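You operate a simulated robot arm through the tools that you are given. There is no shell and no other tool. Be economical: measure what you need, move in short steps, check, and stop when the job is done.

You run a simulated two-armed robot. Do the job below in one go: nothing can be reset, and whatever is moved stays where it is left.

## Task
Scrub the dust off the drying tray and put the scrubber away.
Fine: hold the tray with the other hand while scrubbing; the scrubber goes in the orange drawer, which ends shut. Set down upright: scrubber. What is to be rubbed or washed off counts as gone when no trace of it is left.

Only the result counts: the job must be done as asked and must still hold three seconds after the hand-in. Knocking over, shifting, dropping, spilling or breaking anything else fails it.

## Robot
Two 6-joint arms with two-finger parallel grippers on one trunk, on a base that drives. Base frame: it is fixed to the floor where the robot stands at the start and does not move with it; the origin is under the middle of the robot, x ahead of it, y to its left, z up. Readings come in mm, degrees, newtons and seconds.
The left shoulder is at the start at [60, 187, 1047], the right one opposite. With the tool pointing down near the work surface each hand reaches from about 260 to 620 mm from the robot's upright axis, wherever it stands, measured 20 degrees to its own side. Places, roughly: drying tray (38x16x11 cm) [500, -400, 800]; inside of the orange drawer [600, -800, 600]; orange drawer [500, -800, 600]. Payload 1.57 kg a hand.
The tool frame of a hand sits at the grasp point between the pads (the TCP): z along the fingers, y along the line on which they close. The tips reach 30 mm beyond it. Largest opening 110 mm; finger width 24, thickness 12; the body of the gripper, 48 by 112 mm, starts 78 mm behind the TCP.
Orientation is told as [roll, pitch, yaw] about the base's x, y, z axes, in that order, counted from this pose: with the fingers straight down and closing along the base's y, the tool's x points along the base's -x, its y along +y and its z along -z.

## Interface
- The arms move only by the tool play_rows. It takes "left_motion", "right_motion" or both (then of equal length, played together; a hand with none holds still); each is one flat list of numbers, 7 for each row, row after row: the shift along the tool's x, y, z in mm, then the turn, a rotation vector about the tool's x, y, z in degrees, then the gripper command, from -1 (shut) to 1 (fully open), values between in proportion. In form: [dx, dy, dz, rx, ry, rz, grip, dx, dy, dz, rx, ry, rz, grip, ...]. A call has 1 to 12 rows; each row shifts and turns the commanded pose from where the row before left it, along the tool's axes as they then stand. A row lasts 0.2 s, in which the tool goes at most 50 mm and 8.6 degrees; a call with a longer step from one row to the next is refused whole, and so is a gripper value outside its range. A pose out of reach is approached as far as the arm can. The call stops where the force on the tool passes 60 N (or 10 N more than at its start, if that is more) or the arm is blocked; 0.2 s more then pass. Each finger travels about 153 mm/s and halts on what it meets, pressing with about 36 N; the grip force reading is that of the motor and also rises with nothing between the fingers. The clock runs only during rows and for 0.2 s after the last one: add rows that do not move to give the fingers time. The reply holds the time, the measured pose of the TCP, the force on the tool along the base axes, the opening and the grip force, in the units named above and with some noise, with the torque about the TCP (base axes, N m) and any sound that the robot's microphone picked up.
- Cameras (640 x 400 px; columns grow to the right, rows downward): "scene" is now at [-1.4, -27, 1575.3]; the picture's right is [-0.42, -0.91, 0.00], its down [-0.79, 0.37, -0.49] and it looks along [0.45, -0.21, -0.87] (base axes); focal length 295 px, centre (320, 200). "left" rides on the left gripper at [70, -16, -141] in its tool frame; the picture's right is [0.23, 0.97, 0.00], its down [-0.86, 0.20, -0.48] and it looks along [-0.47, 0.11, 0.88] (tool axes); focal length 222 px, centre (320, 200). "right" rides on the right gripper at [70, 16, -141] in its tool frame; the picture's right is [-0.23, 0.97, 0.00], its down [-0.86, -0.20, -0.48] and it looks along [-0.47, -0.11, 0.88] (tool axes); focal length 222 px, centre (320, 200). There is no depth. A picture from a camera that has moved, and an enlarged one, comes with that camera's place and axes in the base frame and with its lens.
- camera(camera): a new picture of that camera. It takes no simulated time.
- raise_lower(by): slides the trunk up (or, below 0, down) by that many mm; the arms and the scene camera ride with it, the base frame stays. It gives what a move gives, with no picture.
- drive_base(legs): drives the robot by 1 to 6 legs, each [ahead, left, turn to the left] in mm, mm and degrees, along the robot's own axes; the way and the turn of a leg run together, so that a leg with both is an arc; at most 1500 mm and 180 degrees a leg. The arms and the cameras ride along, it lands a little off, and it stops where it bumps. It gives what a move gives.
- aim_head(pan, tilt): turns the head with the scene camera to pan (to the left, within 86 degrees either way) and tilt (down, from -29 to 69), counted from straight ahead of the robot. It gives what a move gives.
- close_up(camera, box): a new picture of the part [left, top, right, bottom] of that camera's present view, enlarged. It takes no simulated time.
- finish_job(): hands the job in; it is judged then, once.

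Work in short steps. Places have to be worked out from the pictures, the camera data and where the tool is seen: move nearer, look again, correct. Check each grasp and each placing, and mend what went wrong. You have 120 turns and 92 pictures in all, those below and enlarged ones among them. Open the grippers and draw the arms clear of the work before you hand the job in, unless the task says otherwise; then end with one line.

The tools are called after "Request:" as a command line: name --argument value ..., lists and objects as JSON in quotes. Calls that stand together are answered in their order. play_rows: Moves the arms, as the interface text tells. Its arguments: {"type":"object","properties":{"left_motion":{"type":"array","items":{"type":"number"}},"right_motion":{"type":"array","items":{"type":"number"}}},"required":[]} The other tools are called the same way: raise_lower (by) slides the trunk up or down; drive_base (legs) drives the base; aim_head (pan, tilt) turns the head that bears the scene camera; camera (camera) takes a picture; close_up (camera, box) takes an enlarged picture of a part of a camera's view; finish_job () hands the job in.

At the start:

```text
time: 0.0
left_tool_pos: [402.8, -51.0, 1044.4]
left_tool_rot: [0.0, 0.0, -0.1]
left_wrist_force: [-0.9, -0.3, 0.2]
left_moment: [0.02, 0.03, -0.03]
left_width: 110.1
left_finger_force: 0.0
right_tool_pos: [263.8, -350.2, 1032.4]
right_tool_rot: [0.0, 0.0, 0.0]
right_wrist_force: [-0.4, -0.2, 0.3]
right_moment: [-0.01, -0.02, 0.0]
right_width: 110.0
right_finger_force: 0.0
trunk travel left (down, up): [-675.0, 315.0]
robot x, y, heading: [1.7, 0.1, 0.1]
head pan, tilt: [-25.1, 60.5]
```

scene: 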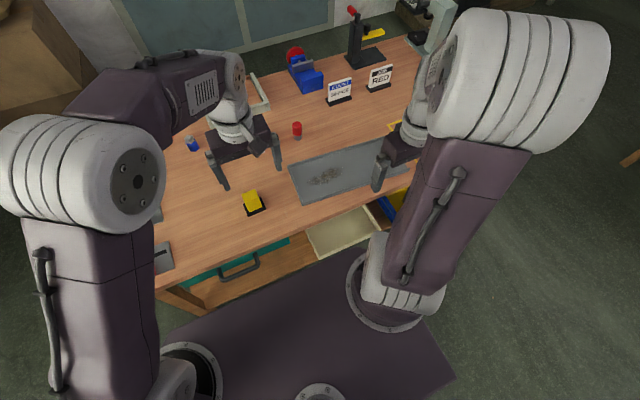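
right: 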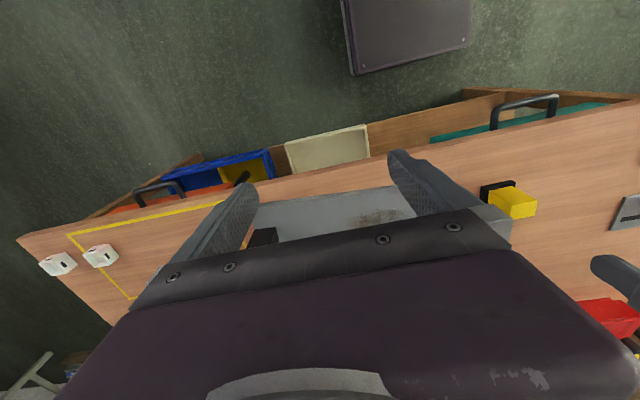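
left: 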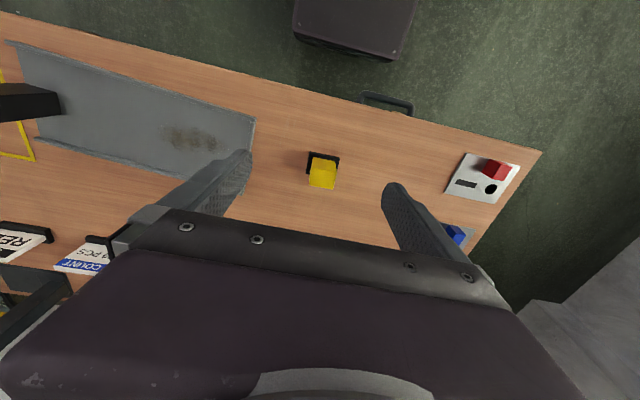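

The yellow-on-black block looks like the scrubber, at roughly (480, -28). The tray lies to its right, so I'll take closer views of both and the drawers.

Request:
close_up --camera "scene" --box '[140, 100, 460, 300]'

Request:
close_up --camera "left" --box '[0, 20, 360, 245]'

Request:
close_up --camera "right" --box '[10, 60, 570, 310]'

```text
2.00 times, centred on (300, 200) of scene
camera zoom: at [-1.4, -27.0, 1575.3], right [-0.42, -0.91, 0.0], down [-0.79, 0.37, -0.49], along [0.45, -0.21, -0.87], focal length 590 px, centre (360, 200)
```

zoom: 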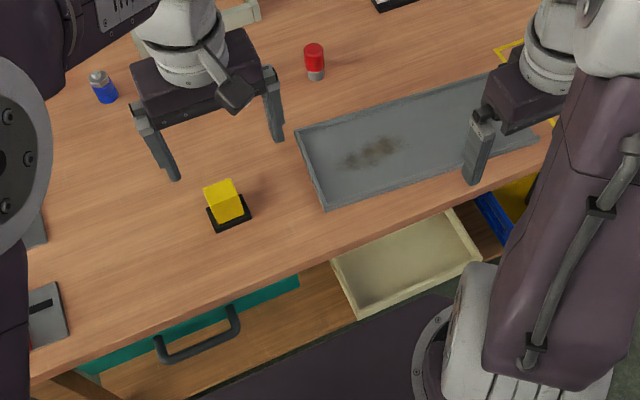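

```text
1.78 times, centred on (180, 132) of left
camera zoom: at [333.5, -65.9, 1185.0], right [-0.23, 0.97, 0.0], down [0.86, 0.2, 0.48], along [0.47, 0.11, -0.88], focal length 395 px, centre (569, 320)
```

zoom: 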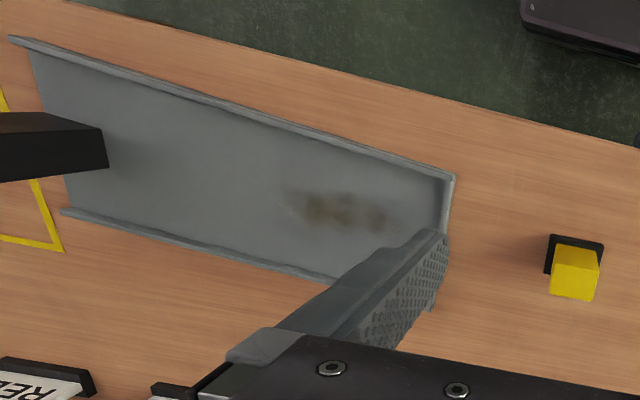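

```text
1.14 times, centred on (290, 185) of right
camera zoom: at [193.1, -334.5, 1174.4], right [0.23, 0.97, 0.0], down [0.86, -0.2, 0.48], along [0.47, -0.11, -0.88], focal length 254 px, centre (354, 217)
```

zoom: 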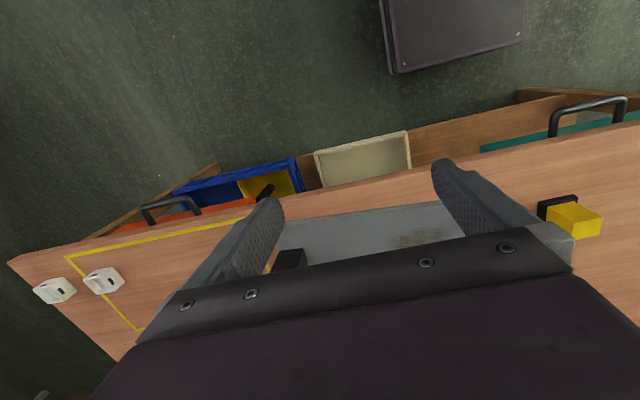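

The tray spans about x 400–550, y -157 to -525, with dust near (477, -270). Something black stands by its far end. I'll back off and drive right to see the tray end and the drawers.

Request:
drive_base --legs '[[-350, 0, 0], [0, -450, 0]]'

Request:
aim_head --pan -10 --tilt 40

Request:
camera --camera "scene"

```text
time: 4.5
left_tool_pos: [68.0, -487.9, 1044.0]
left_tool_rot: [0.0, 0.0, 0.9]
left_wrist_force: [1.0, 0.0, -0.2]
left_moment: [-0.01, 0.03, -0.01]
left_width: 110.0
left_finger_force: 0.0
right_tool_pos: [-66.2, -790.3, 1033.1]
right_tool_rot: [0.0, 0.1, 1.0]
right_wrist_force: [0.5, 0.7, 0.2]
right_moment: [0.02, 0.02, 0.03]
right_width: 110.0
right_finger_force: 0.0
trunk travel left (down, up): [-675.0, 315.0]
robot x, y, heading: [-336.4, -443.9, 1.0]
head pan, tilt: [-25.1, 60.5]
```

```text
time: 5.4
left_tool_pos: [68.2, -488.6, 1044.8]
left_tool_rot: [0.0, 0.0, 1.0]
left_wrist_force: [-0.6, 0.4, -0.4]
left_moment: [0.0, 0.02, -0.01]
left_width: 110.1
left_finger_force: 0.0
right_tool_pos: [-64.3, -791.3, 1032.8]
right_tool_rot: [-0.1, 0.0, 1.1]
right_wrist_force: [-0.2, 0.1, 0.5]
right_moment: [0.01, 0.0, 0.02]
right_width: 109.8
right_finger_force: 0.2
trunk travel left (down, up): [-675.0, 315.0]
robot x, y, heading: [-335.4, -445.0, 1.1]
head pan, tilt: [-10.0, 40.0]
```

```text
85 pictures are left
camera scene: at [-312.7, -458.5, 1602.5], right [-0.16, -0.99, 0.0], down [-0.64, 0.1, -0.77], along [0.76, -0.12, -0.64], focal length 295 px, centre (320, 200)
```

scene: 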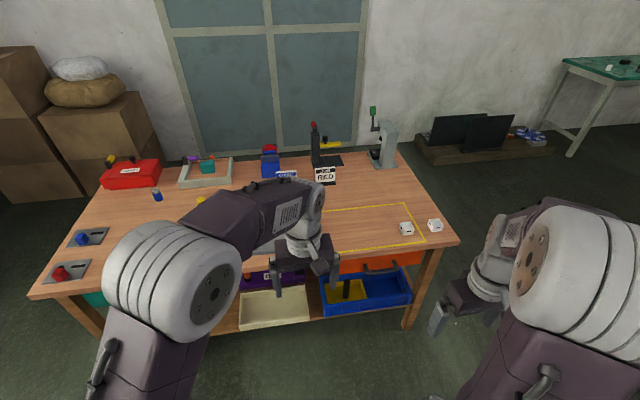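

The left arm hides the tray, so I'll swing it left and look at the tray and at the blue bin's contents.

Request:
play_rows --left_motion '[0, 45, 0, 0, 0, 0, 1, 0, 45, 0, 0, 0, 0, 1, 0, 45, 0, 0, 0, 0, 1, 0, 45, 0, 0, 0, 0, 1, 0, 45, 0, 0, 0, 0, 1, 0, 45, 0, 0, 0, 0, 1, 0, 45, 0, 0, 0, 0, 1]'

Request:
close_up --camera "scene" --box '[170, 140, 490, 340]'

```text
time: 7.0
left_tool_pos: [61.2, -172.4, 1046.4]
left_tool_rot: [-0.1, 0.1, 0.9]
left_wrist_force: [0.4, 0.8, -0.7]
left_moment: [-0.04, 0.02, -0.01]
left_width: 110.1
left_finger_force: 0.0
right_tool_pos: [-64.2, -789.8, 1033.3]
right_tool_rot: [-0.1, 0.0, 1.1]
right_wrist_force: [0.1, 0.6, -0.5]
right_moment: [-0.02, 0.03, 0.01]
right_width: 110.2
right_finger_force: 0.0
trunk travel left (down, up): [-675.0, 315.0]
robot x, y, heading: [-332.8, -448.1, 1.2]
head pan, tilt: [-10.0, 40.0]
```

```text
2.00 times, centred on (330, 240) of scene
camera zoom: at [-312.7, -456.6, 1602.6], right [-0.16, -0.99, 0.0], down [-0.63, 0.1, -0.77], along [0.76, -0.12, -0.64], focal length 590 px, centre (300, 120)
```

zoom: 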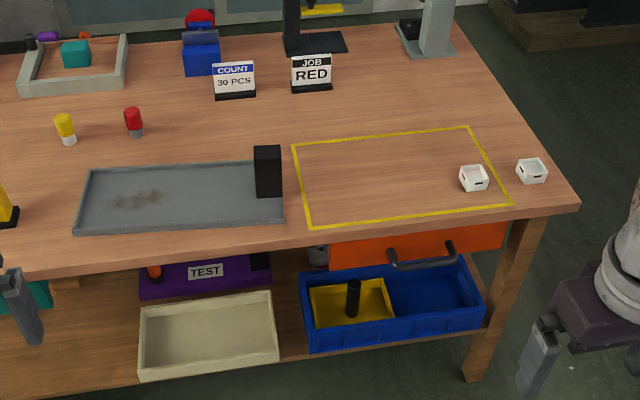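

The tray has a black upright plate at its -y end, good to hold. I'll drive in so the left hand reaches the scrubber and dust and the right hand reaches the plate.

Request:
drive_base --legs '[[0, 195, -1.2], [335, 0, 0]]'

Request:
aim_head --pan 0 --tilt 55

Request:
camera --camera "scene"

Request:
camera --camera "left"

Request:
camera --camera "right"

```text
time: 10.3
left_tool_pos: [408.5, 4.8, 1045.5]
left_tool_rot: [0.0, -0.1, -0.3]
left_wrist_force: [0.4, -0.6, 0.7]
left_moment: [-0.01, -0.04, 0.03]
left_width: 110.0
left_finger_force: 0.0
right_tool_pos: [269.6, -609.7, 1032.3]
right_tool_rot: [0.0, 0.1, -0.3]
right_wrist_force: [-0.3, 0.1, 0.0]
right_moment: [0.02, -0.01, -0.03]
right_width: 109.8
right_finger_force: 0.1
trunk travel left (down, up): [-675.0, 315.0]
robot x, y, heading: [9.4, -257.5, -0.3]
head pan, tilt: [-10.0, 40.0]
```

```text
time: 11.1
left_tool_pos: [409.7, 5.8, 1046.1]
left_tool_rot: [0.0, 0.0, -0.3]
left_wrist_force: [-0.3, -0.7, 0.2]
left_moment: [0.03, 0.0, 0.01]
left_width: 110.1
left_finger_force: 0.1
right_tool_pos: [269.3, -608.5, 1032.4]
right_tool_rot: [-0.1, 0.0, -0.4]
right_wrist_force: [-0.1, 0.9, -0.4]
right_moment: [0.0, -0.02, -0.02]
right_width: 109.9
right_finger_force: 0.2
trunk travel left (down, up): [-675.0, 315.0]
robot x, y, heading: [10.6, -257.5, -0.1]
head pan, tilt: [0.0, 55.0]
```

```text
83 pictures are left
camera scene: at [17.9, -256.5, 1581.9], right [-0.01, -1.0, 0.0], down [-0.82, 0.0, -0.57], along [0.57, 0.0, -0.82], focal length 295 px, centre (320, 200)
```

scene: 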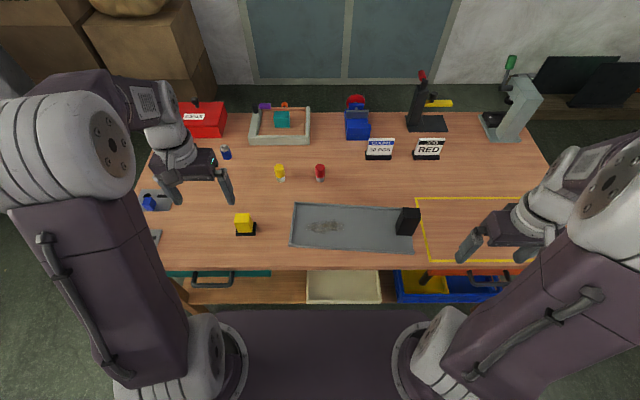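

```text
82 pictures are left
camera left: at [339.9, -10.6, 1186.5], right [-0.22, 0.97, 0.0], down [0.86, 0.2, 0.48], along [0.47, 0.11, -0.88], focal length 222 px, centre (320, 200)
```

left: 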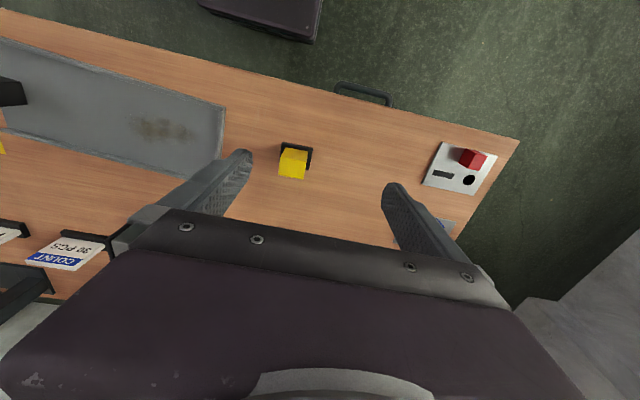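

```text
81 pictures are left
camera right: at [198.3, -592.9, 1174.3], right [0.23, 0.97, 0.0], down [0.85, -0.2, 0.48], along [0.47, -0.11, -0.88], focal length 222 px, centre (320, 200)
```

right: 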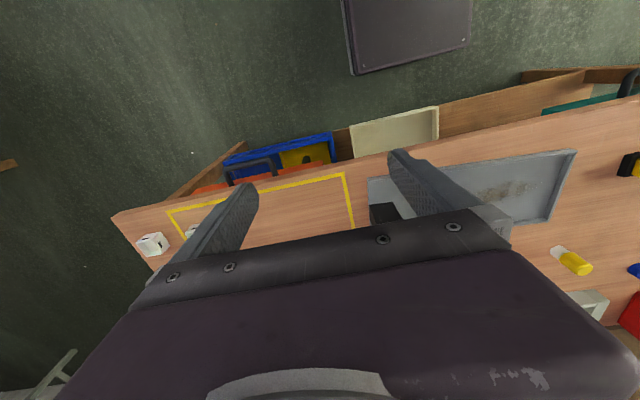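

The scrubber is near (480, -28). I'll move the left hand above it and look again.

Request:
play_rows --left_motion '[-20, -12, 32, 0, 0, 0, 1, -20, -12, 32, 0, 0, 0, 1, -20, -12, 32, 0, 0, 0, 1]'

Request:
camera --camera "left"

Request:
close_up --camera "scene" --box '[200, 180, 440, 280]'

```text
time: 11.9
left_tool_pos: [472.2, -33.3, 951.2]
left_tool_rot: [0.1, 0.1, -0.1]
left_wrist_force: [1.7, -0.2, 0.1]
left_moment: [0.0, 0.02, -0.03]
left_width: 110.1
left_finger_force: 0.2
right_tool_pos: [270.2, -610.3, 1032.3]
right_tool_rot: [0.0, 0.1, -0.3]
right_wrist_force: [1.2, -0.4, 0.1]
right_moment: [0.0, -0.01, 0.03]
right_width: 109.8
right_finger_force: 0.1
trunk travel left (down, up): [-675.0, 315.0]
robot x, y, heading: [4.7, -254.9, -0.3]
head pan, tilt: [0.0, 55.0]
```

```text
80 pictures are left
camera left: at [402.3, -47.6, 1091.9], right [-0.22, 0.97, 0.0], down [0.86, 0.2, 0.48], along [0.47, 0.11, -0.88], focal length 222 px, centre (320, 200)
```

left: 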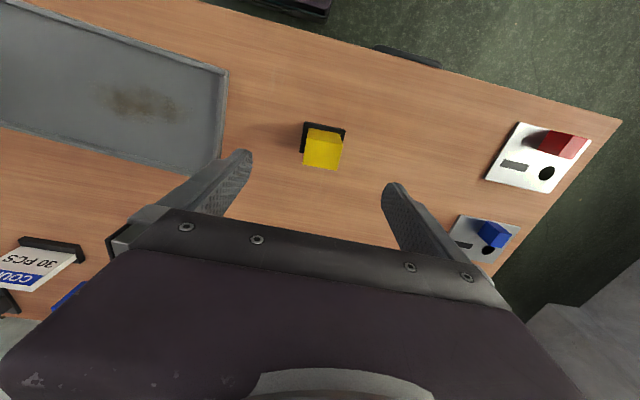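

```text
2.67 times, centred on (320, 230) of scene
camera zoom: at [18.9, -256.6, 1581.9], right [-0.01, -1.0, 0.0], down [-0.82, 0.0, -0.57], along [0.57, 0.0, -0.82], focal length 786 px, centre (320, 120)
```

zoom: 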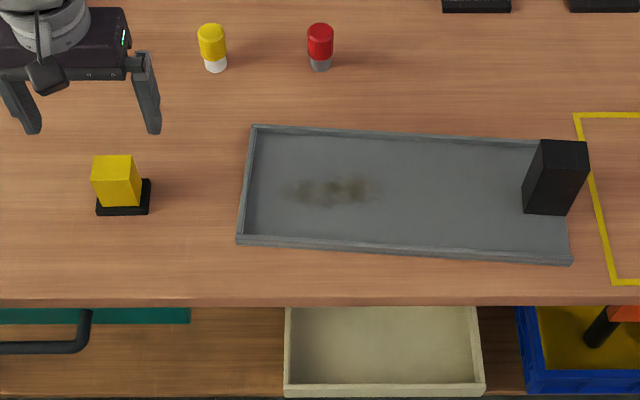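

The block's yellow grip is about 46 mm wide with its top near z 842, centred near (470, -32), and the table is at about z 778. I'll go down partway and check.

Request:
play_rows --left_motion '[1, 0, 40, 0, 0, 0, 1, 1, 1, 40, 0, 0, 0, 1]'

Request:
camera --camera "left"

Request:
close_up --camera "scene" --box '[200, 180, 300, 250]'

```text
time: 12.5
left_tool_pos: [469.2, -28.4, 870.1]
left_tool_rot: [0.0, 0.0, -0.3]
left_wrist_force: [0.0, -0.6, 0.8]
left_moment: [-0.03, 0.02, -0.03]
left_width: 110.1
left_finger_force: 0.0
right_tool_pos: [270.7, -608.8, 1032.4]
right_tool_rot: [0.0, 0.1, -0.3]
right_wrist_force: [0.2, -0.1, 0.3]
right_moment: [-0.02, 0.0, 0.01]
right_width: 110.1
right_finger_force: 0.0
trunk travel left (down, up): [-675.0, 315.0]
robot x, y, heading: [9.1, -258.2, -0.3]
head pan, tilt: [0.0, 55.0]
```

```text
78 pictures are left
camera left: at [400.8, -43.4, 1010.5], right [-0.22, 0.97, 0.0], down [0.86, 0.2, 0.48], along [0.47, 0.11, -0.88], focal length 222 px, centre (320, 200)
```

left: 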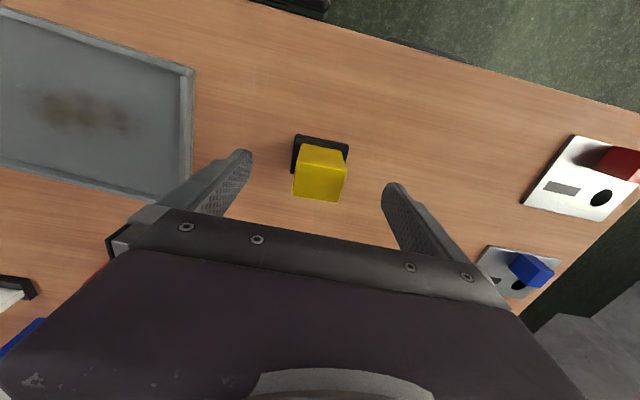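

```text
5.71 times, centred on (250, 215) of scene
camera zoom: at [18.9, -255.8, 1581.9], right [-0.01, -1.0, 0.0], down [-0.82, 0.0, -0.57], along [0.57, 0.0, -0.82], focal length 1684 px, centre (720, 114)
```

zoom: 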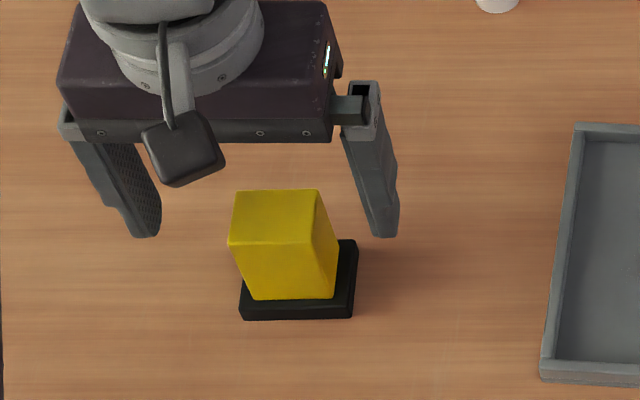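

The block top sits centred between the fingertips, within about 3 mm. I'll descend 44 mm and close.

Request:
play_rows --left_motion '[1, 0, 22, 0, 0, 0, 1, 1, 0, 22, 0, 0, 0, 1, 0, 0, 0, 0, 0, 0, -1, 0, 0, 0, 0, 0, 0, -1, 0, 0, 0, 0, 0, 0, -1]'

Request:
close_up --camera "scene" --box '[200, 180, 300, 250]'

```text
time: 13.7
left_tool_pos: [466.7, -29.0, 827.4]
left_tool_rot: [0.1, 0.0, -0.3]
left_wrist_force: [0.6, 0.5, -0.1]
left_moment: [-0.02, 0.02, 0.03]
left_width: 43.3
left_finger_force: 35.8
right_tool_pos: [269.6, -610.0, 1034.2]
right_tool_rot: [0.1, 0.0, -0.4]
right_wrist_force: [0.9, 0.6, -0.2]
right_moment: [-0.02, -0.03, -0.01]
right_width: 110.0
right_finger_force: 0.0
trunk travel left (down, up): [-675.0, 315.0]
robot x, y, heading: [9.2, -258.3, -0.3]
head pan, tilt: [0.0, 55.0]
```

```text
5.71 times, centred on (250, 215) of scene
camera zoom: at [17.6, -256.3, 1581.8], right [-0.01, -1.0, 0.0], down [-0.82, 0.0, -0.57], along [0.57, 0.0, -0.82], focal length 1684 px, centre (720, 114)
```

zoom: 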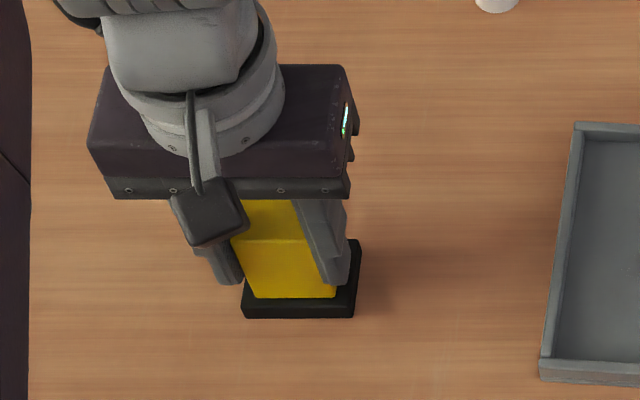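

The grip holds at 43 mm. I'll lift the scrubber and bring the right hand above the tray's black post, near (460, -512) with its top at about z 880.

Request:
play_rows --left_motion '[0, 0, -16, 0, 0, 0, -1, 0, 0, -16, 0, 0, 0, -1, 0, 0, -16, 0, 0, 0, -1, 0, 0, -16, 0, 0, 0, -1, 0, 0, -16, 0, 0, 0, -1, 0, 0, -10, 0, 0, 0, -1]' --right_motion '[-31, 16, 11, 0, 0, 0, 1, -31, 16, 11, 0, 0, 0, 1, -31, 16, 11, 0, 0, 0, 1, -31, 16, 11, 0, 0, 0, 1, -31, 16, 11, 0, 0, 0, 1, -31, 16, 11, 0, 0, 0, 1]'

Request:
camera --camera "right"

Request:
close_up --camera "scene" --box '[200, 150, 440, 270]'

```text
time: 15.1
left_tool_pos: [467.3, -30.8, 913.3]
left_tool_rot: [0.0, 0.1, -0.3]
left_wrist_force: [0.3, 0.2, -1.0]
left_moment: [0.0, 0.03, -0.02]
left_width: 43.4
left_finger_force: 36.1
right_tool_pos: [459.0, -514.4, 962.6]
right_tool_rot: [-0.1, 0.1, -0.3]
right_wrist_force: [-0.5, -0.3, -0.4]
right_moment: [0.0, 0.04, 0.02]
right_width: 110.0
right_finger_force: 0.1
trunk travel left (down, up): [-675.0, 315.0]
robot x, y, heading: [7.0, -255.9, -0.3]
head pan, tilt: [0.0, 55.0]
```

```text
75 pictures are left
camera right: at [387.4, -497.6, 1104.7], right [0.23, 0.97, 0.0], down [0.86, -0.2, 0.48], along [0.46, -0.11, -0.88], focal length 222 px, centre (320, 200)
```

right: 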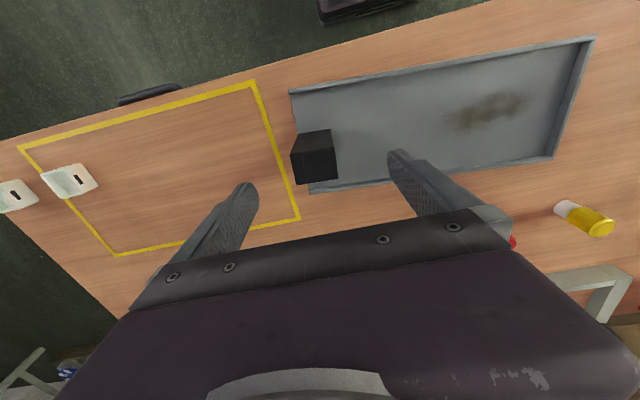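

```text
2.67 times, centred on (320, 210) of scene
camera zoom: at [19.3, -256.1, 1581.8], right [-0.01, -1.0, 0.0], down [-0.82, 0.0, -0.57], along [0.57, 0.0, -0.82], focal length 786 px, centre (320, 173)
```

zoom: 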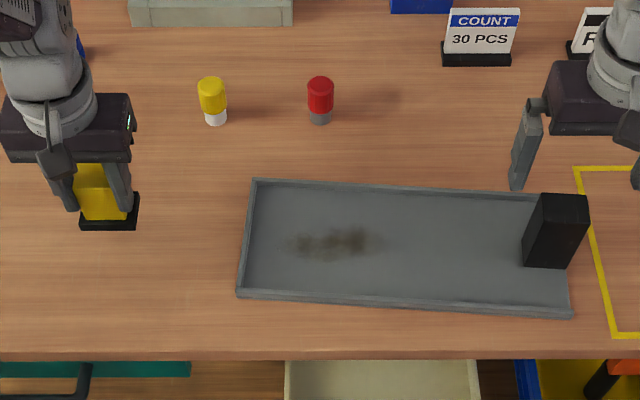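

Let me zoom on the post in the right view to fix its centre.

Request:
close_up --camera "right" --box '[250, 100, 410, 200]'

```text
4.00 times, centred on (330, 150) of right
camera zoom: at [387.4, -497.6, 1104.7], right [0.23, 0.97, 0.0], down [0.86, -0.2, 0.48], along [0.46, -0.11, -0.88], focal length 888 px, centre (280, 400)
```

zoom: 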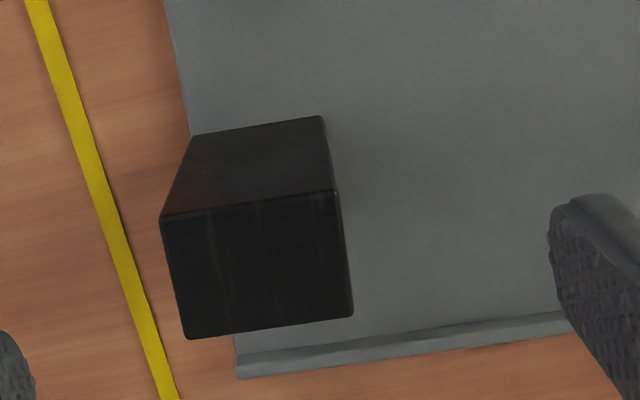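

The post top centre is about (462, -520), yawed roughly -4°, and 44 mm wide. I'll align the right hand, lower it and close.

Request:
play_rows --right_motion '[-3, -6, 0, 0, 0, 3.7, 1, 0, 0, 36, 0, 0, 0, 1, 0, 0, 36, 0, 0, 0, 1, 0, 0, 34, 0, 0, 0, 1]'

Request:
camera --camera "right"

```text
time: 16.1
left_tool_pos: [466.8, -30.6, 914.6]
left_tool_rot: [0.1, 0.1, -0.3]
left_wrist_force: [-0.1, -0.8, -1.2]
left_moment: [-0.01, 0.01, -0.04]
left_width: 43.3
left_finger_force: 35.9
right_tool_pos: [463.0, -521.8, 858.0]
right_tool_rot: [0.1, 0.0, -4.0]
right_wrist_force: [0.4, 0.6, -0.7]
right_moment: [0.0, -0.01, -0.02]
right_width: 110.0
right_finger_force: 0.0
trunk travel left (down, up): [-675.0, 315.0]
robot x, y, heading: [6.0, -255.7, -0.3]
head pan, tilt: [0.0, 55.0]
```

```text
72 pictures are left
camera right: at [392.2, -501.6, 1000.0], right [0.29, 0.96, 0.0], down [0.84, -0.26, 0.48], along [0.46, -0.14, -0.88], focal length 222 px, centre (320, 200)
```

right: 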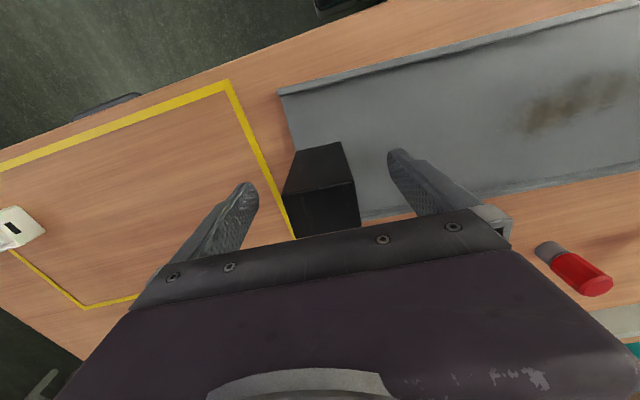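

The post is centred between the fingers, so I close.

Request:
play_rows --right_motion '[0, 0, 0, 0, 0, 0, -1, 0, 0, 0, 0, 0, 0, -1, 0, 0, 0, 0, 0, 0, -1]'

Request:
close_up --camera "scene" --box '[200, 150, 440, 270]'

```text
time: 16.9
left_tool_pos: [466.2, -30.4, 914.5]
left_tool_rot: [0.1, -0.1, -0.2]
left_wrist_force: [-0.4, -1.3, 0.0]
left_moment: [-0.05, 0.02, 0.02]
left_width: 43.3
left_finger_force: 36.4
right_tool_pos: [462.2, -522.6, 858.5]
right_tool_rot: [0.0, 0.0, -4.1]
right_wrist_force: [-0.5, -0.4, -0.4]
right_moment: [-0.05, -0.1, -0.13]
right_width: 49.6
right_finger_force: 36.0
trunk travel left (down, up): [-675.0, 315.0]
robot x, y, heading: [4.0, -257.3, -0.3]
head pan, tilt: [0.0, 55.0]
```

```text
2.67 times, centred on (320, 210) of scene
camera zoom: at [17.6, -256.4, 1581.8], right [-0.01, -1.0, 0.0], down [-0.82, 0.0, -0.57], along [0.57, 0.0, -0.82], focal length 786 px, centre (320, 173)
```

zoom: 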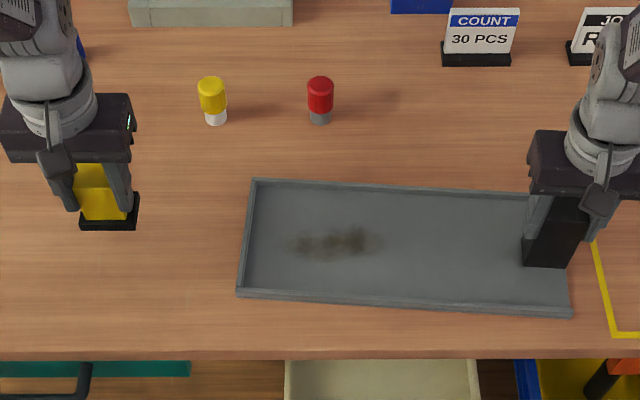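

The tray is held at 49.6 mm. The dust spans about x 447–498, y -330 to -212. I'll carry the scrubber over its +y end and lower it close to the tray floor.

Request:
play_rows --left_motion '[-2, -40, 0, 0, 0, 3.7, -1, -4, -40, 0, 0, 0, 0, -1, -4, -40, 0, 0, 0, 0, -1, -4, -40, 0, 0, 0, 0, -1, -4, -38, 0, 0, 0, 0, -1, 0, 0, 25, 0, 0, 0, -1, 0, 0, 25, 0, 0, 0, -1, 0, 0, 20, 0, 0, 0, -1]'

Request:
close_up --camera "scene" --box '[200, 150, 440, 270]'

Request:
camera --camera "left"

```text
time: 18.7
left_tool_pos: [470.7, -231.1, 845.1]
left_tool_rot: [0.1, 0.0, -4.0]
left_wrist_force: [-0.2, -0.5, -0.6]
left_moment: [0.04, 0.0, 0.0]
left_width: 43.4
left_finger_force: 35.8
right_tool_pos: [461.6, -522.6, 859.0]
right_tool_rot: [-0.1, 0.0, -4.0]
right_wrist_force: [0.5, 0.3, 0.0]
right_moment: [-0.04, -0.13, 0.09]
right_width: 49.7
right_finger_force: 35.7
trunk travel left (down, up): [-675.0, 315.0]
robot x, y, heading: [6.5, -258.8, -0.3]
head pan, tilt: [0.0, 55.0]
```

```text
2.67 times, centred on (320, 210) of scene
camera zoom: at [17.8, -256.4, 1581.9], right [-0.01, -1.0, 0.0], down [-0.82, 0.0, -0.57], along [0.57, 0.0, -0.82], focal length 786 px, centre (320, 173)
```

zoom: 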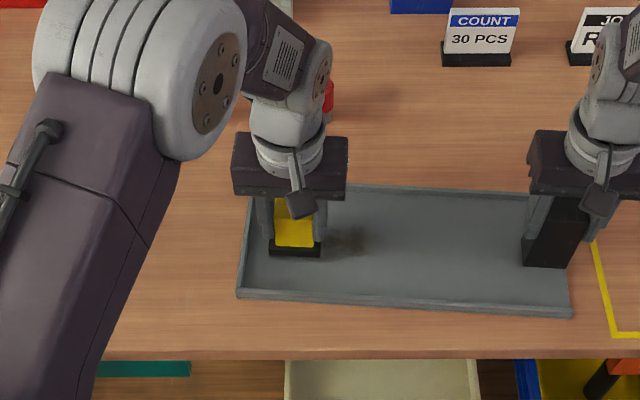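

```text
69 pictures are left
camera left: at [401.0, -241.5, 985.8], right [-0.16, 0.99, 0.0], down [0.87, 0.14, 0.48], along [0.47, 0.08, -0.88], focal length 222 px, centre (320, 200)
```

left: 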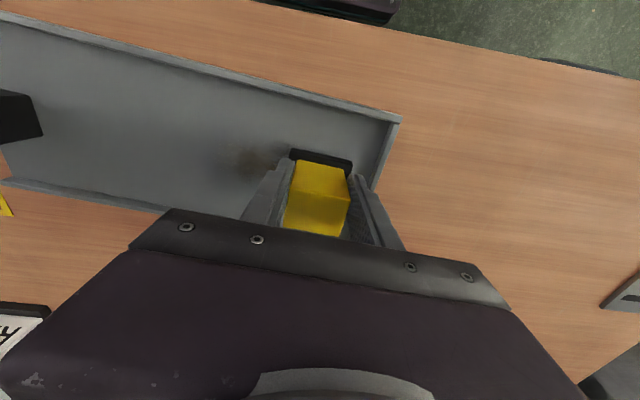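

The scrubber is inside the tray over the dust's end. I'll lower it in small steps and watch the force.

Request:
play_rows --left_motion '[0, 0, 4, 0, 0, 0, -1, 0, 0, 4, 0, 0, 0, -1, 0, 0, 3, 0, 0, 0, -1, 0, 0, 2, 0, 0, 0, -1]'

```text
time: 19.7
left_tool_pos: [471.5, -230.1, 833.0]
left_tool_rot: [-0.1, 0.0, -4.1]
left_wrist_force: [0.5, -0.3, -0.9]
left_moment: [0.01, 0.01, 0.02]
left_width: 43.5
left_finger_force: 36.2
right_tool_pos: [461.0, -523.3, 859.4]
right_tool_rot: [-0.1, 0.0, -4.0]
right_wrist_force: [-0.6, 0.5, -0.5]
right_moment: [-0.04, -0.11, -0.07]
right_width: 49.6
right_finger_force: 35.8
trunk travel left (down, up): [-675.0, 315.0]
robot x, y, heading: [9.9, -258.2, -0.4]
head pan, tilt: [0.0, 55.0]
```

No contact yet at 833, so I continue down in 2 mm steps.

Request:
play_rows --left_motion '[0, 0, 2, 0, 0, 0, -1, 0, 0, 1, 0, 0, 0, -1]'

```text
time: 20.3
left_tool_pos: [471.0, -229.6, 833.4]
left_tool_rot: [0.1, -0.3, -4.1]
left_wrist_force: [-4.0, -0.7, 28.0]
left_moment: [-0.09, 0.12, -0.02]
left_width: 43.3
left_finger_force: 36.0
right_tool_pos: [460.4, -522.0, 859.9]
right_tool_rot: [0.3, -0.1, -4.1]
right_wrist_force: [3.1, 3.0, -6.4]
right_moment: [-0.46, 0.57, -0.94]
right_width: 49.8
right_finger_force: 35.9
trunk travel left (down, up): [-675.0, 315.0]
robot x, y, heading: [8.4, -252.5, -0.1]
head pan, tilt: [0.0, 55.0]
```

Contact at about 28 N. I'll ease off 1 mm and make the first strokes along the dust.

Request:
play_rows --left_motion '[0, 10, -1, 0, 0, 0, -1, 0, -20, 0, 0, 0, 0, -1, 0, -20, 0, 0, 0, 0, -1, 0, -20, 0, 0, 0, 0, -1, 0, -20, 0, 0, 0, 0, -1, 0, -20, 0, 0, 0, 0, -1]'

Request:
camera --camera "left"

```text
time: 21.7
left_tool_pos: [462.6, -321.6, 830.9]
left_tool_rot: [0.1, 0.1, -4.0]
left_wrist_force: [0.4, 8.7, 21.3]
left_moment: [0.15, -0.16, 0.07]
left_width: 43.2
left_finger_force: 36.2
right_tool_pos: [459.7, -522.5, 859.2]
right_tool_rot: [0.0, 0.1, -4.1]
right_wrist_force: [-1.5, -10.6, -7.1]
right_moment: [0.1, -0.1, 0.01]
right_width: 49.6
right_finger_force: 36.1
trunk travel left (down, up): [-675.0, 315.0]
robot x, y, heading: [7.9, -259.0, -0.6]
head pan, tilt: [0.0, 55.0]
```

```text
68 pictures are left
camera left: at [393.1, -332.1, 971.7], right [-0.16, 0.99, 0.0], down [0.87, 0.14, 0.48], along [0.47, 0.08, -0.88], focal length 222 px, centre (320, 200)
```

left: 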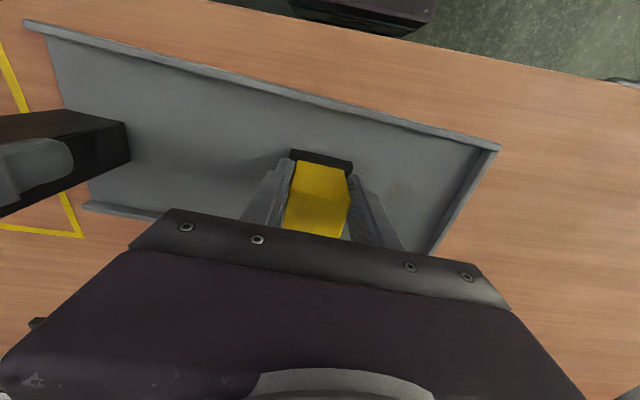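

The dust is coming off. I'll make return strokes offset to each side.

Request:
play_rows --left_motion '[0, -12, 0, 0, 0, 0, -1, -14, 0, 0, 0, 0, 0, -1, 0, 24, 0, 0, 0, 0, -1, 0, 24, 0, 0, 0, 0, -1, 0, 24, 0, 0, 0, 0, -1, 0, 24, 0, 0, 0, 0, -1, 0, 20, 0, 0, 0, 0, -1, 14, 0, 0, 0, 0, 0, -1, 14, 0, 0, 0, 0, 0, -1]'

Request:
play_rows --left_motion '[0, -24, 0, 0, 0, 0, -1, 0, -24, 0, 0, 0, 0, -1, 0, -24, 0, 0, 0, 0, -1, 0, -24, 0, 0, 0, 0, -1, 0, -20, 0, 0, 0, 0, -1, -14, 0, 0, 0, 0, 0, -1, 0, 24, 0, 0, 0, 0, -1, 0, 24, 0, 0, 0, 0, -1, 0, 24, 0, 0, 0, 0, -1, 0, 24, 0, 0, 0, 0, -1, 0, 18, 0, 0, 0, 0, -1]'

Request:
camera --camera "left"

```text
time: 23.7
left_tool_pos: [458.2, -215.0, 831.5]
left_tool_rot: [0.0, 0.1, -4.0]
left_wrist_force: [-0.7, 0.4, -1.2]
left_moment: [0.04, 0.02, 0.0]
left_width: 43.4
left_finger_force: 35.7
right_tool_pos: [461.6, -523.9, 857.6]
right_tool_rot: [0.0, 0.0, -3.9]
right_wrist_force: [0.0, -1.2, 1.2]
right_moment: [-0.34, -0.12, 0.03]
right_width: 49.6
right_finger_force: 36.2
trunk travel left (down, up): [-675.0, 315.0]
robot x, y, heading: [5.1, -258.2, -0.3]
head pan, tilt: [0.0, 55.0]
```

```text
time: 26.1
left_tool_pos: [475.1, -213.7, 832.5]
left_tool_rot: [0.0, 0.0, -4.0]
left_wrist_force: [-0.5, 0.5, -0.7]
left_moment: [0.05, 0.01, 0.02]
left_width: 43.3
left_finger_force: 36.0
right_tool_pos: [461.6, -521.9, 858.4]
right_tool_rot: [0.0, 0.0, -4.0]
right_wrist_force: [0.0, 1.1, 2.4]
right_moment: [-0.15, 0.0, -0.07]
right_width: 49.3
right_finger_force: 36.1
trunk travel left (down, up): [-675.0, 315.0]
robot x, y, heading: [11.0, -254.9, -0.4]
head pan, tilt: [0.0, 55.0]
```

```text
67 pictures are left
camera left: at [404.4, -225.1, 972.9], right [-0.16, 0.99, 0.0], down [0.87, 0.14, 0.48], along [0.47, 0.08, -0.88], focal length 222 px, centre (320, 200)
```

left: 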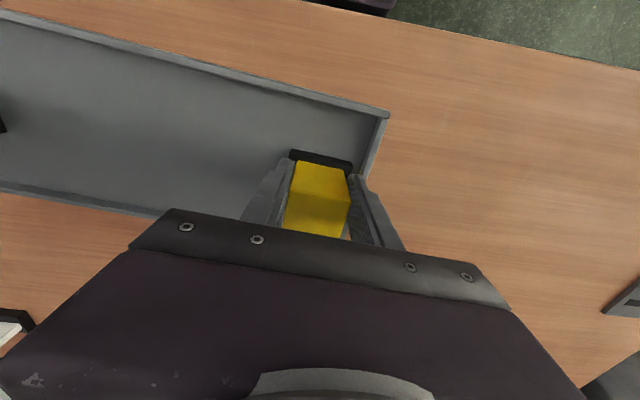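

Force is near zero at this end. I'll press about 1.5 mm more and repeat strokes over the +y half.

Request:
play_rows --left_motion '[0, 0, 1.5, 0, 0, 0, -1, 0, -18, 0, 0, 0, 0, -1, 0, -18, 0, 0, 0, 0, -1, 0, -18, 0, 0, 0, 0, -1, 10, 0, 0, 0, 0, 0, -1, 0, 18, 0, 0, 0, 0, -1, 0, 18, 0, 0, 0, 0, -1, 0, 18, 0, 0, 0, 0, -1, -20, 0, 0, 0, 0, 0, -1, 0, -18, 0, 0, 0, 0, -1, 0, -18, 0, 0, 0, 0, -1, 0, -18, 0, 0, 0, 0, -1]'

```text
time: 28.7
left_tool_pos: [478.0, -272.7, 831.1]
left_tool_rot: [0.1, 0.0, -4.0]
left_wrist_force: [0.3, 5.5, 12.6]
left_moment: [0.22, -0.02, 0.01]
left_width: 43.2
left_finger_force: 35.9
right_tool_pos: [461.1, -522.6, 860.0]
right_tool_rot: [0.0, -0.1, -3.9]
right_wrist_force: [-1.8, -7.4, -1.5]
right_moment: [0.12, -0.36, 0.27]
right_width: 49.5
right_finger_force: 35.8
trunk travel left (down, up): [-675.0, 315.0]
robot x, y, heading: [6.5, -257.6, -0.3]
head pan, tilt: [0.0, 55.0]
```

Good contact (12 N). I'll lift the scrubber aside to inspect the tray floor.

Request:
play_rows --left_motion '[0, 0, -30, 0, 0, 0, -1, 0, 0, -40, 0, 0, 0, -1, 0, 40, -15, 0, 0, 0, -1, 0, 45, 0, 0, 0, 0, -1, 0, 45, 0, 0, 0, 0, -1, 0, 45, 0, 0, 0, 0, -1, 0, 45, 0, 0, 0, 0, -1]'

Request:
close_up --camera "scene" --box '[270, 190, 430, 260]'

Request:
close_up --camera "left" --box '[0, 0, 320, 200]'

```text
time: 30.3
left_tool_pos: [495.8, -51.8, 913.7]
left_tool_rot: [0.0, -0.1, -4.0]
left_wrist_force: [-0.1, -0.7, -0.4]
left_moment: [0.0, 0.05, -0.02]
left_width: 43.4
left_finger_force: 35.9
right_tool_pos: [461.4, -521.7, 859.8]
right_tool_rot: [0.0, 0.1, -3.9]
right_wrist_force: [0.1, 1.1, 4.3]
right_moment: [0.26, -0.52, -0.1]
right_width: 49.4
right_finger_force: 36.0
trunk travel left (down, up): [-675.0, 315.0]
robot x, y, heading: [7.9, -259.0, -0.5]
head pan, tilt: [0.0, 55.0]
```

```text
4.00 times, centred on (350, 225) of scene
camera zoom: at [17.4, -255.0, 1581.9], right [-0.01, -1.0, 0.0], down [-0.82, 0.0, -0.57], along [0.57, 0.0, -0.82], focal length 1179 px, centre (200, 100)
```

zoom: 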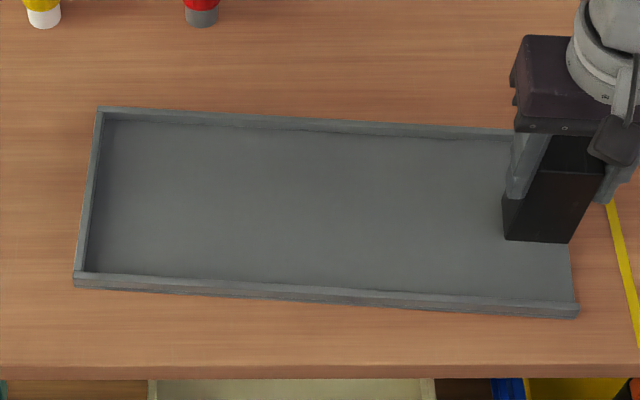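

```text
2.00 times, centred on (160, 100) of left
camera zoom: at [425.4, -62.7, 1054.4], right [-0.16, 0.99, 0.0], down [0.87, 0.14, 0.48], along [0.47, 0.07, -0.88], focal length 444 px, centre (640, 400)
```

zoom: 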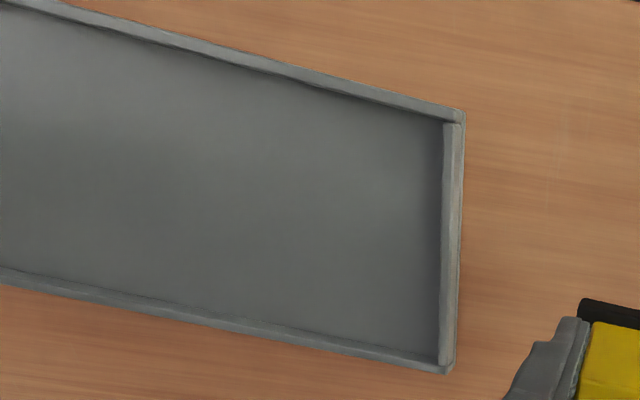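

It looks clean. I'll check for faint traces at higher zoom before releasing the tray.

Request:
close_up --camera "scene" --box '[290, 205, 360, 250]'

Request:
close_up --camera "left" --box '[40, 30, 240, 190]'

```text
8.89 times, centred on (325, 228) of scene
camera zoom: at [17.4, -255.0, 1581.9], right [-0.01, -1.0, 0.0], down [-0.82, 0.0, -0.57], along [0.57, 0.0, -0.82], focal length 2620 px, centre (276, -44)
```

zoom: 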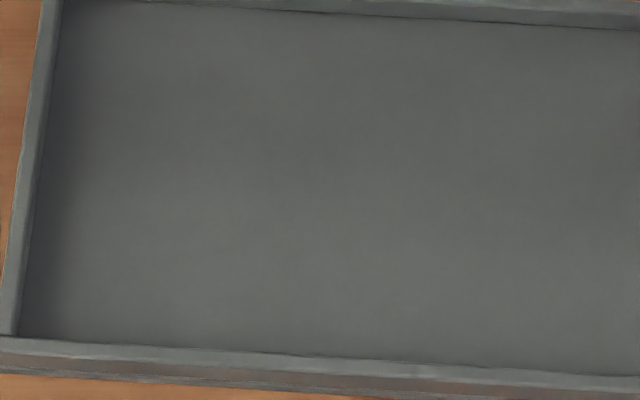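

```text
2.50 times, centred on (140, 110) of left
camera zoom: at [425.4, -62.7, 1054.4], right [-0.16, 0.99, 0.0], down [0.87, 0.14, 0.48], along [0.47, 0.07, -0.88], focal length 555 px, centre (770, 425)
```

zoom: 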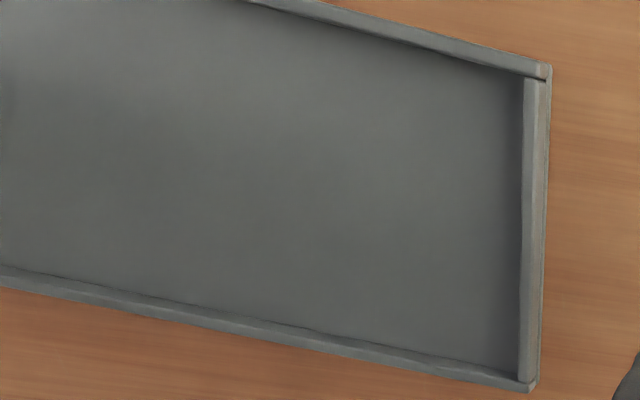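

No trace is left. I'll release the tray post and raise the right hand straight up.

Request:
play_rows --right_motion '[0, 0, 0, 0, 0, 0, 1, 0, 0, 0, 0, 0, 0, 1, 0, 0, 0, 0, 0, 0, 1, 0, 0, -30, 0, 0, 0, 1, 0, 0, -40, 0, 0, 0, 1, 0, 0, -40, 0, 0, 0, 1, 0, 0, -40, 0, 0, 0, 1]' --left_motion '[0, 0, 0, 0, 0, 0, -1, 0, 0, 0, 0, 0, 0, -1, 0, 0, 0, 0, 0, 0, -1, 0, 0, -10, 0, 0, 0, -1, 0, 0, -30, 0, 0, 0, -1, 0, 0, -30, 0, 0, 0, -1, 0, 0, -30, 0, 0, 0, -1]'

Request:
drive_base --legs '[[-450, 0, 0], [0, -420, 0]]'

Request:
aim_head --pan -10 --tilt 45

Request:
camera --camera "scene"

```text
time: 31.9
left_tool_pos: [494.1, -52.7, 1013.0]
left_tool_rot: [0.0, 0.1, -4.0]
left_wrist_force: [-0.2, 0.4, -0.1]
left_moment: [0.01, 0.02, 0.03]
left_width: 43.1
left_finger_force: 36.3
right_tool_pos: [459.3, -519.0, 1011.0]
right_tool_rot: [0.0, 0.1, -4.0]
right_wrist_force: [-0.1, -0.2, -0.3]
right_moment: [-0.02, 0.0, -0.01]
right_width: 110.2
right_finger_force: 0.0
trunk travel left (down, up): [-675.0, 315.0]
robot x, y, heading: [6.6, -256.1, -0.3]
head pan, tilt: [0.0, 55.0]
```

```text
time: 36.8
left_tool_pos: [42.1, -467.0, 1012.1]
left_tool_rot: [0.0, 0.1, -4.2]
left_wrist_force: [-1.2, 0.4, -0.5]
left_moment: [-0.02, 0.0, 0.02]
left_width: 43.2
left_finger_force: 36.4
right_tool_pos: [5.5, -932.4, 1010.9]
right_tool_rot: [0.0, 0.0, -4.2]
right_wrist_force: [0.2, 0.9, -0.1]
right_moment: [0.01, -0.01, -0.03]
right_width: 109.9
right_finger_force: 0.1
trunk travel left (down, up): [-675.0, 315.0]
robot x, y, heading: [-444.6, -666.5, -0.8]
head pan, tilt: [0.0, 55.0]
```

```text
time: 37.5
left_tool_pos: [43.0, -467.8, 1013.3]
left_tool_rot: [-0.1, 0.0, -4.3]
left_wrist_force: [0.4, -0.3, -0.3]
left_moment: [0.01, 0.02, -0.02]
left_width: 43.4
left_finger_force: 35.8
right_tool_pos: [5.7, -933.5, 1010.7]
right_tool_rot: [0.0, 0.0, -4.2]
right_wrist_force: [0.1, 0.0, 0.0]
right_moment: [-0.01, 0.01, -0.01]
right_width: 110.1
right_finger_force: 0.1
trunk travel left (down, up): [-675.0, 315.0]
robot x, y, heading: [-446.3, -667.7, -0.7]
head pan, tilt: [-10.0, 45.0]
```

```text
62 pictures are left
camera scene: at [-427.9, -681.7, 1595.2], right [-0.18, -0.98, 0.0], down [-0.7, 0.13, -0.71], along [0.69, -0.13, -0.71], focal length 295 px, centre (320, 200)
```

scene: 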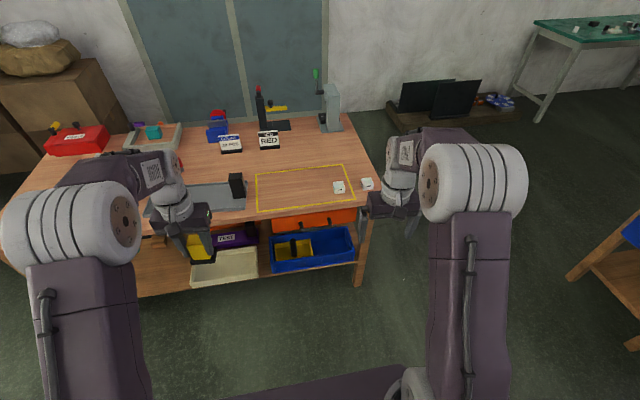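

Request:
close_up --camera "scene" --box '[230, 150, 400, 290]'

```text
2.86 times, centred on (315, 220) of scene
camera zoom: at [-427.9, -681.7, 1595.2], right [-0.18, -0.98, 0.0], down [-0.7, 0.13, -0.71], along [0.69, -0.13, -0.71], focal length 842 px, centre (334, 143)
```

zoom: 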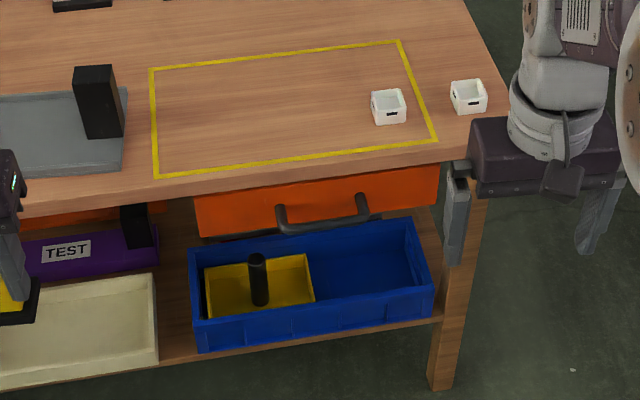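

Handle bar is on the right-hand orange drawer front. I'll lower the trunk 400 mm to view it more from the front and be at working height for it.

Request:
raise_lower --by -400

Request:
aim_head --pan -8 --tilt 32

Request:
close_up --camera "scene" --box '[200, 100, 440, 250]'

Request:
camera --camera "right"

```text
time: 41.4
left_tool_pos: [42.6, -466.5, 612.3]
left_tool_rot: [0.0, 0.0, -4.2]
left_wrist_force: [0.4, 0.1, -1.0]
left_moment: [0.0, 0.03, 0.0]
left_width: 43.1
left_finger_force: 36.0
right_tool_pos: [5.4, -932.5, 610.0]
right_tool_rot: [-0.1, 0.1, -4.2]
right_wrist_force: [0.1, -0.2, -0.9]
right_moment: [-0.01, 0.0, 0.02]
right_width: 110.0
right_finger_force: 0.1
trunk travel left (down, up): [-275.0, 715.0]
robot x, y, heading: [-445.0, -664.3, -0.6]
head pan, tilt: [-10.0, 45.0]
```

```text
time: 42.1
left_tool_pos: [42.4, -467.2, 613.1]
left_tool_rot: [0.1, -0.1, -4.2]
left_wrist_force: [-0.4, 0.2, -0.8]
left_moment: [-0.01, 0.02, 0.0]
left_width: 43.5
left_finger_force: 35.9
right_tool_pos: [3.7, -931.8, 611.0]
right_tool_rot: [0.0, -0.1, -4.2]
right_wrist_force: [-0.4, 0.1, -0.5]
right_moment: [-0.03, -0.02, 0.02]
right_width: 110.2
right_finger_force: 0.0
trunk travel left (down, up): [-275.0, 715.0]
robot x, y, heading: [-445.6, -667.4, -0.2]
head pan, tilt: [-8.0, 32.0]
```

```text
2.67 times, centred on (320, 175) of scene
camera zoom: at [-419.3, -679.7, 1214.7], right [-0.15, -0.99, 0.0], down [-0.52, 0.08, -0.85], along [0.84, -0.13, -0.53], focal length 786 px, centre (320, 267)
```

zoom: 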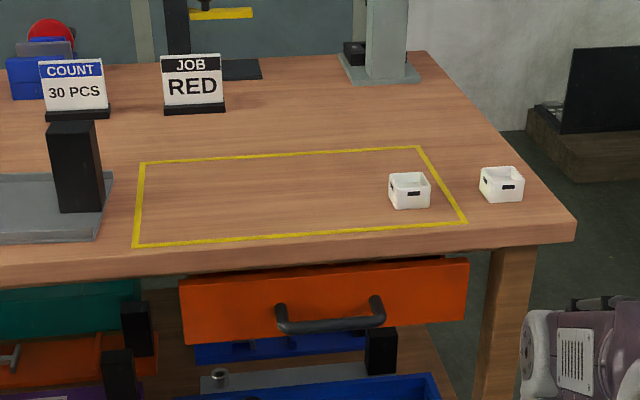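

```text
59 pictures are left
camera right: at [-64.8, -910.9, 751.6], right [0.3, 0.95, 0.0], down [0.84, -0.26, 0.48], along [0.46, -0.14, -0.88], focal length 222 px, centre (320, 200)
```

right: 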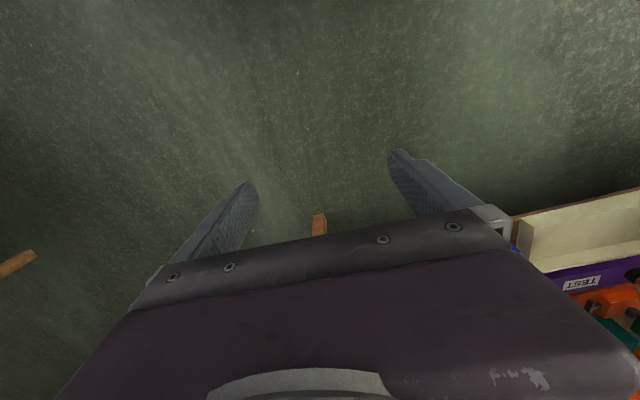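

The handle bar is estimated near (313–335, -810, 672), with the drawer front spanning y -640 to -987. I'll raise the trunk a little and start turning the right hand to point forward (pitch -90).

Request:
raise_lower --by 150

Request:
play_rows --right_motion '[-20, 10, 0, 0, -8.5, -4, 1, -20, 10, 0, 0, -8.5, 0, 1, -20, 10, 0, 0, -8.5, 0, 1, -20, 10, 10, 0, -8.5, 0, 1, 0, 10, 10, 0, -8.5, 0, 1, 0, 0, 0, 0, -8.5, 0, 1, 0, 0, 0, 0, -8.5, 0, 1, 0, 0, 0, 0, -8.5, 0, 1, 0, 0, 0, 0, -8.5, 0, 1, 0, 0, 0, 0, -8.5, 0, 1, 0, 0, 0, 0, -5, 0, 1]'

```text
time: 43.9
left_tool_pos: [42.8, -466.6, 761.8]
left_tool_rot: [0.1, 0.1, -4.1]
left_wrist_force: [-0.1, -1.2, -0.6]
left_moment: [0.04, 0.01, 0.01]
left_width: 43.4
left_finger_force: 35.6
right_tool_pos: [5.4, -931.3, 761.0]
right_tool_rot: [0.0, 0.0, -4.1]
right_wrist_force: [0.4, -1.1, -1.1]
right_moment: [0.0, 0.02, 0.05]
right_width: 110.3
right_finger_force: 0.0
trunk travel left (down, up): [-425.0, 565.0]
robot x, y, heading: [-449.2, -668.6, -0.8]
head pan, tilt: [-8.0, 32.0]
```

```text
refused: row 1 steps farther than a row can; nothing moved
```

I'll split the yaw trim from the pitch rows.

Request:
play_rows --right_motion '[-20, 10, 0, 0, 0, -3.5, 1, -20, 10, 0, 0, -8.5, 0, 1, -20, 10, 0, 0, -8.5, 0, 1, -20, 10, 10, 0, -8.5, 0, 1, 0, 10, 10, 0, -8.5, 0, 1, 0, 0, 0, 0, -8.5, 0, 1, 0, 0, 0, 0, -8.5, 0, 1, 0, 0, 0, 0, -8.5, 0, 1, 0, 0, 0, 0, -8.5, 0, 1, 0, 0, 0, 0, -8.5, 0, 1, 0, 0, 0, 0, -8.5, 0, 1, 0, 0, 0, 0, -5, 0, 1]'

```text
time: 46.5
left_tool_pos: [42.8, -467.2, 762.7]
left_tool_rot: [0.0, 0.0, -4.3]
left_wrist_force: [0.0, 0.3, 0.3]
left_moment: [-0.02, -0.02, -0.01]
left_width: 43.3
left_finger_force: 36.0
right_tool_pos: [236.6, -891.9, 897.1]
right_tool_rot: [0.1, -89.2, -0.8]
right_wrist_force: [0.1, -0.1, -0.5]
right_moment: [0.04, 0.05, 0.0]
right_width: 110.2
right_finger_force: 0.0
right hand out of reach, approached as far as the arm can: row 6, 9, 10, 11, 12
trunk travel left (down, up): [-425.0, 565.0]
robot x, y, heading: [-445.0, -667.4, -0.3]
head pan, tilt: [-8.0, 32.0]
```

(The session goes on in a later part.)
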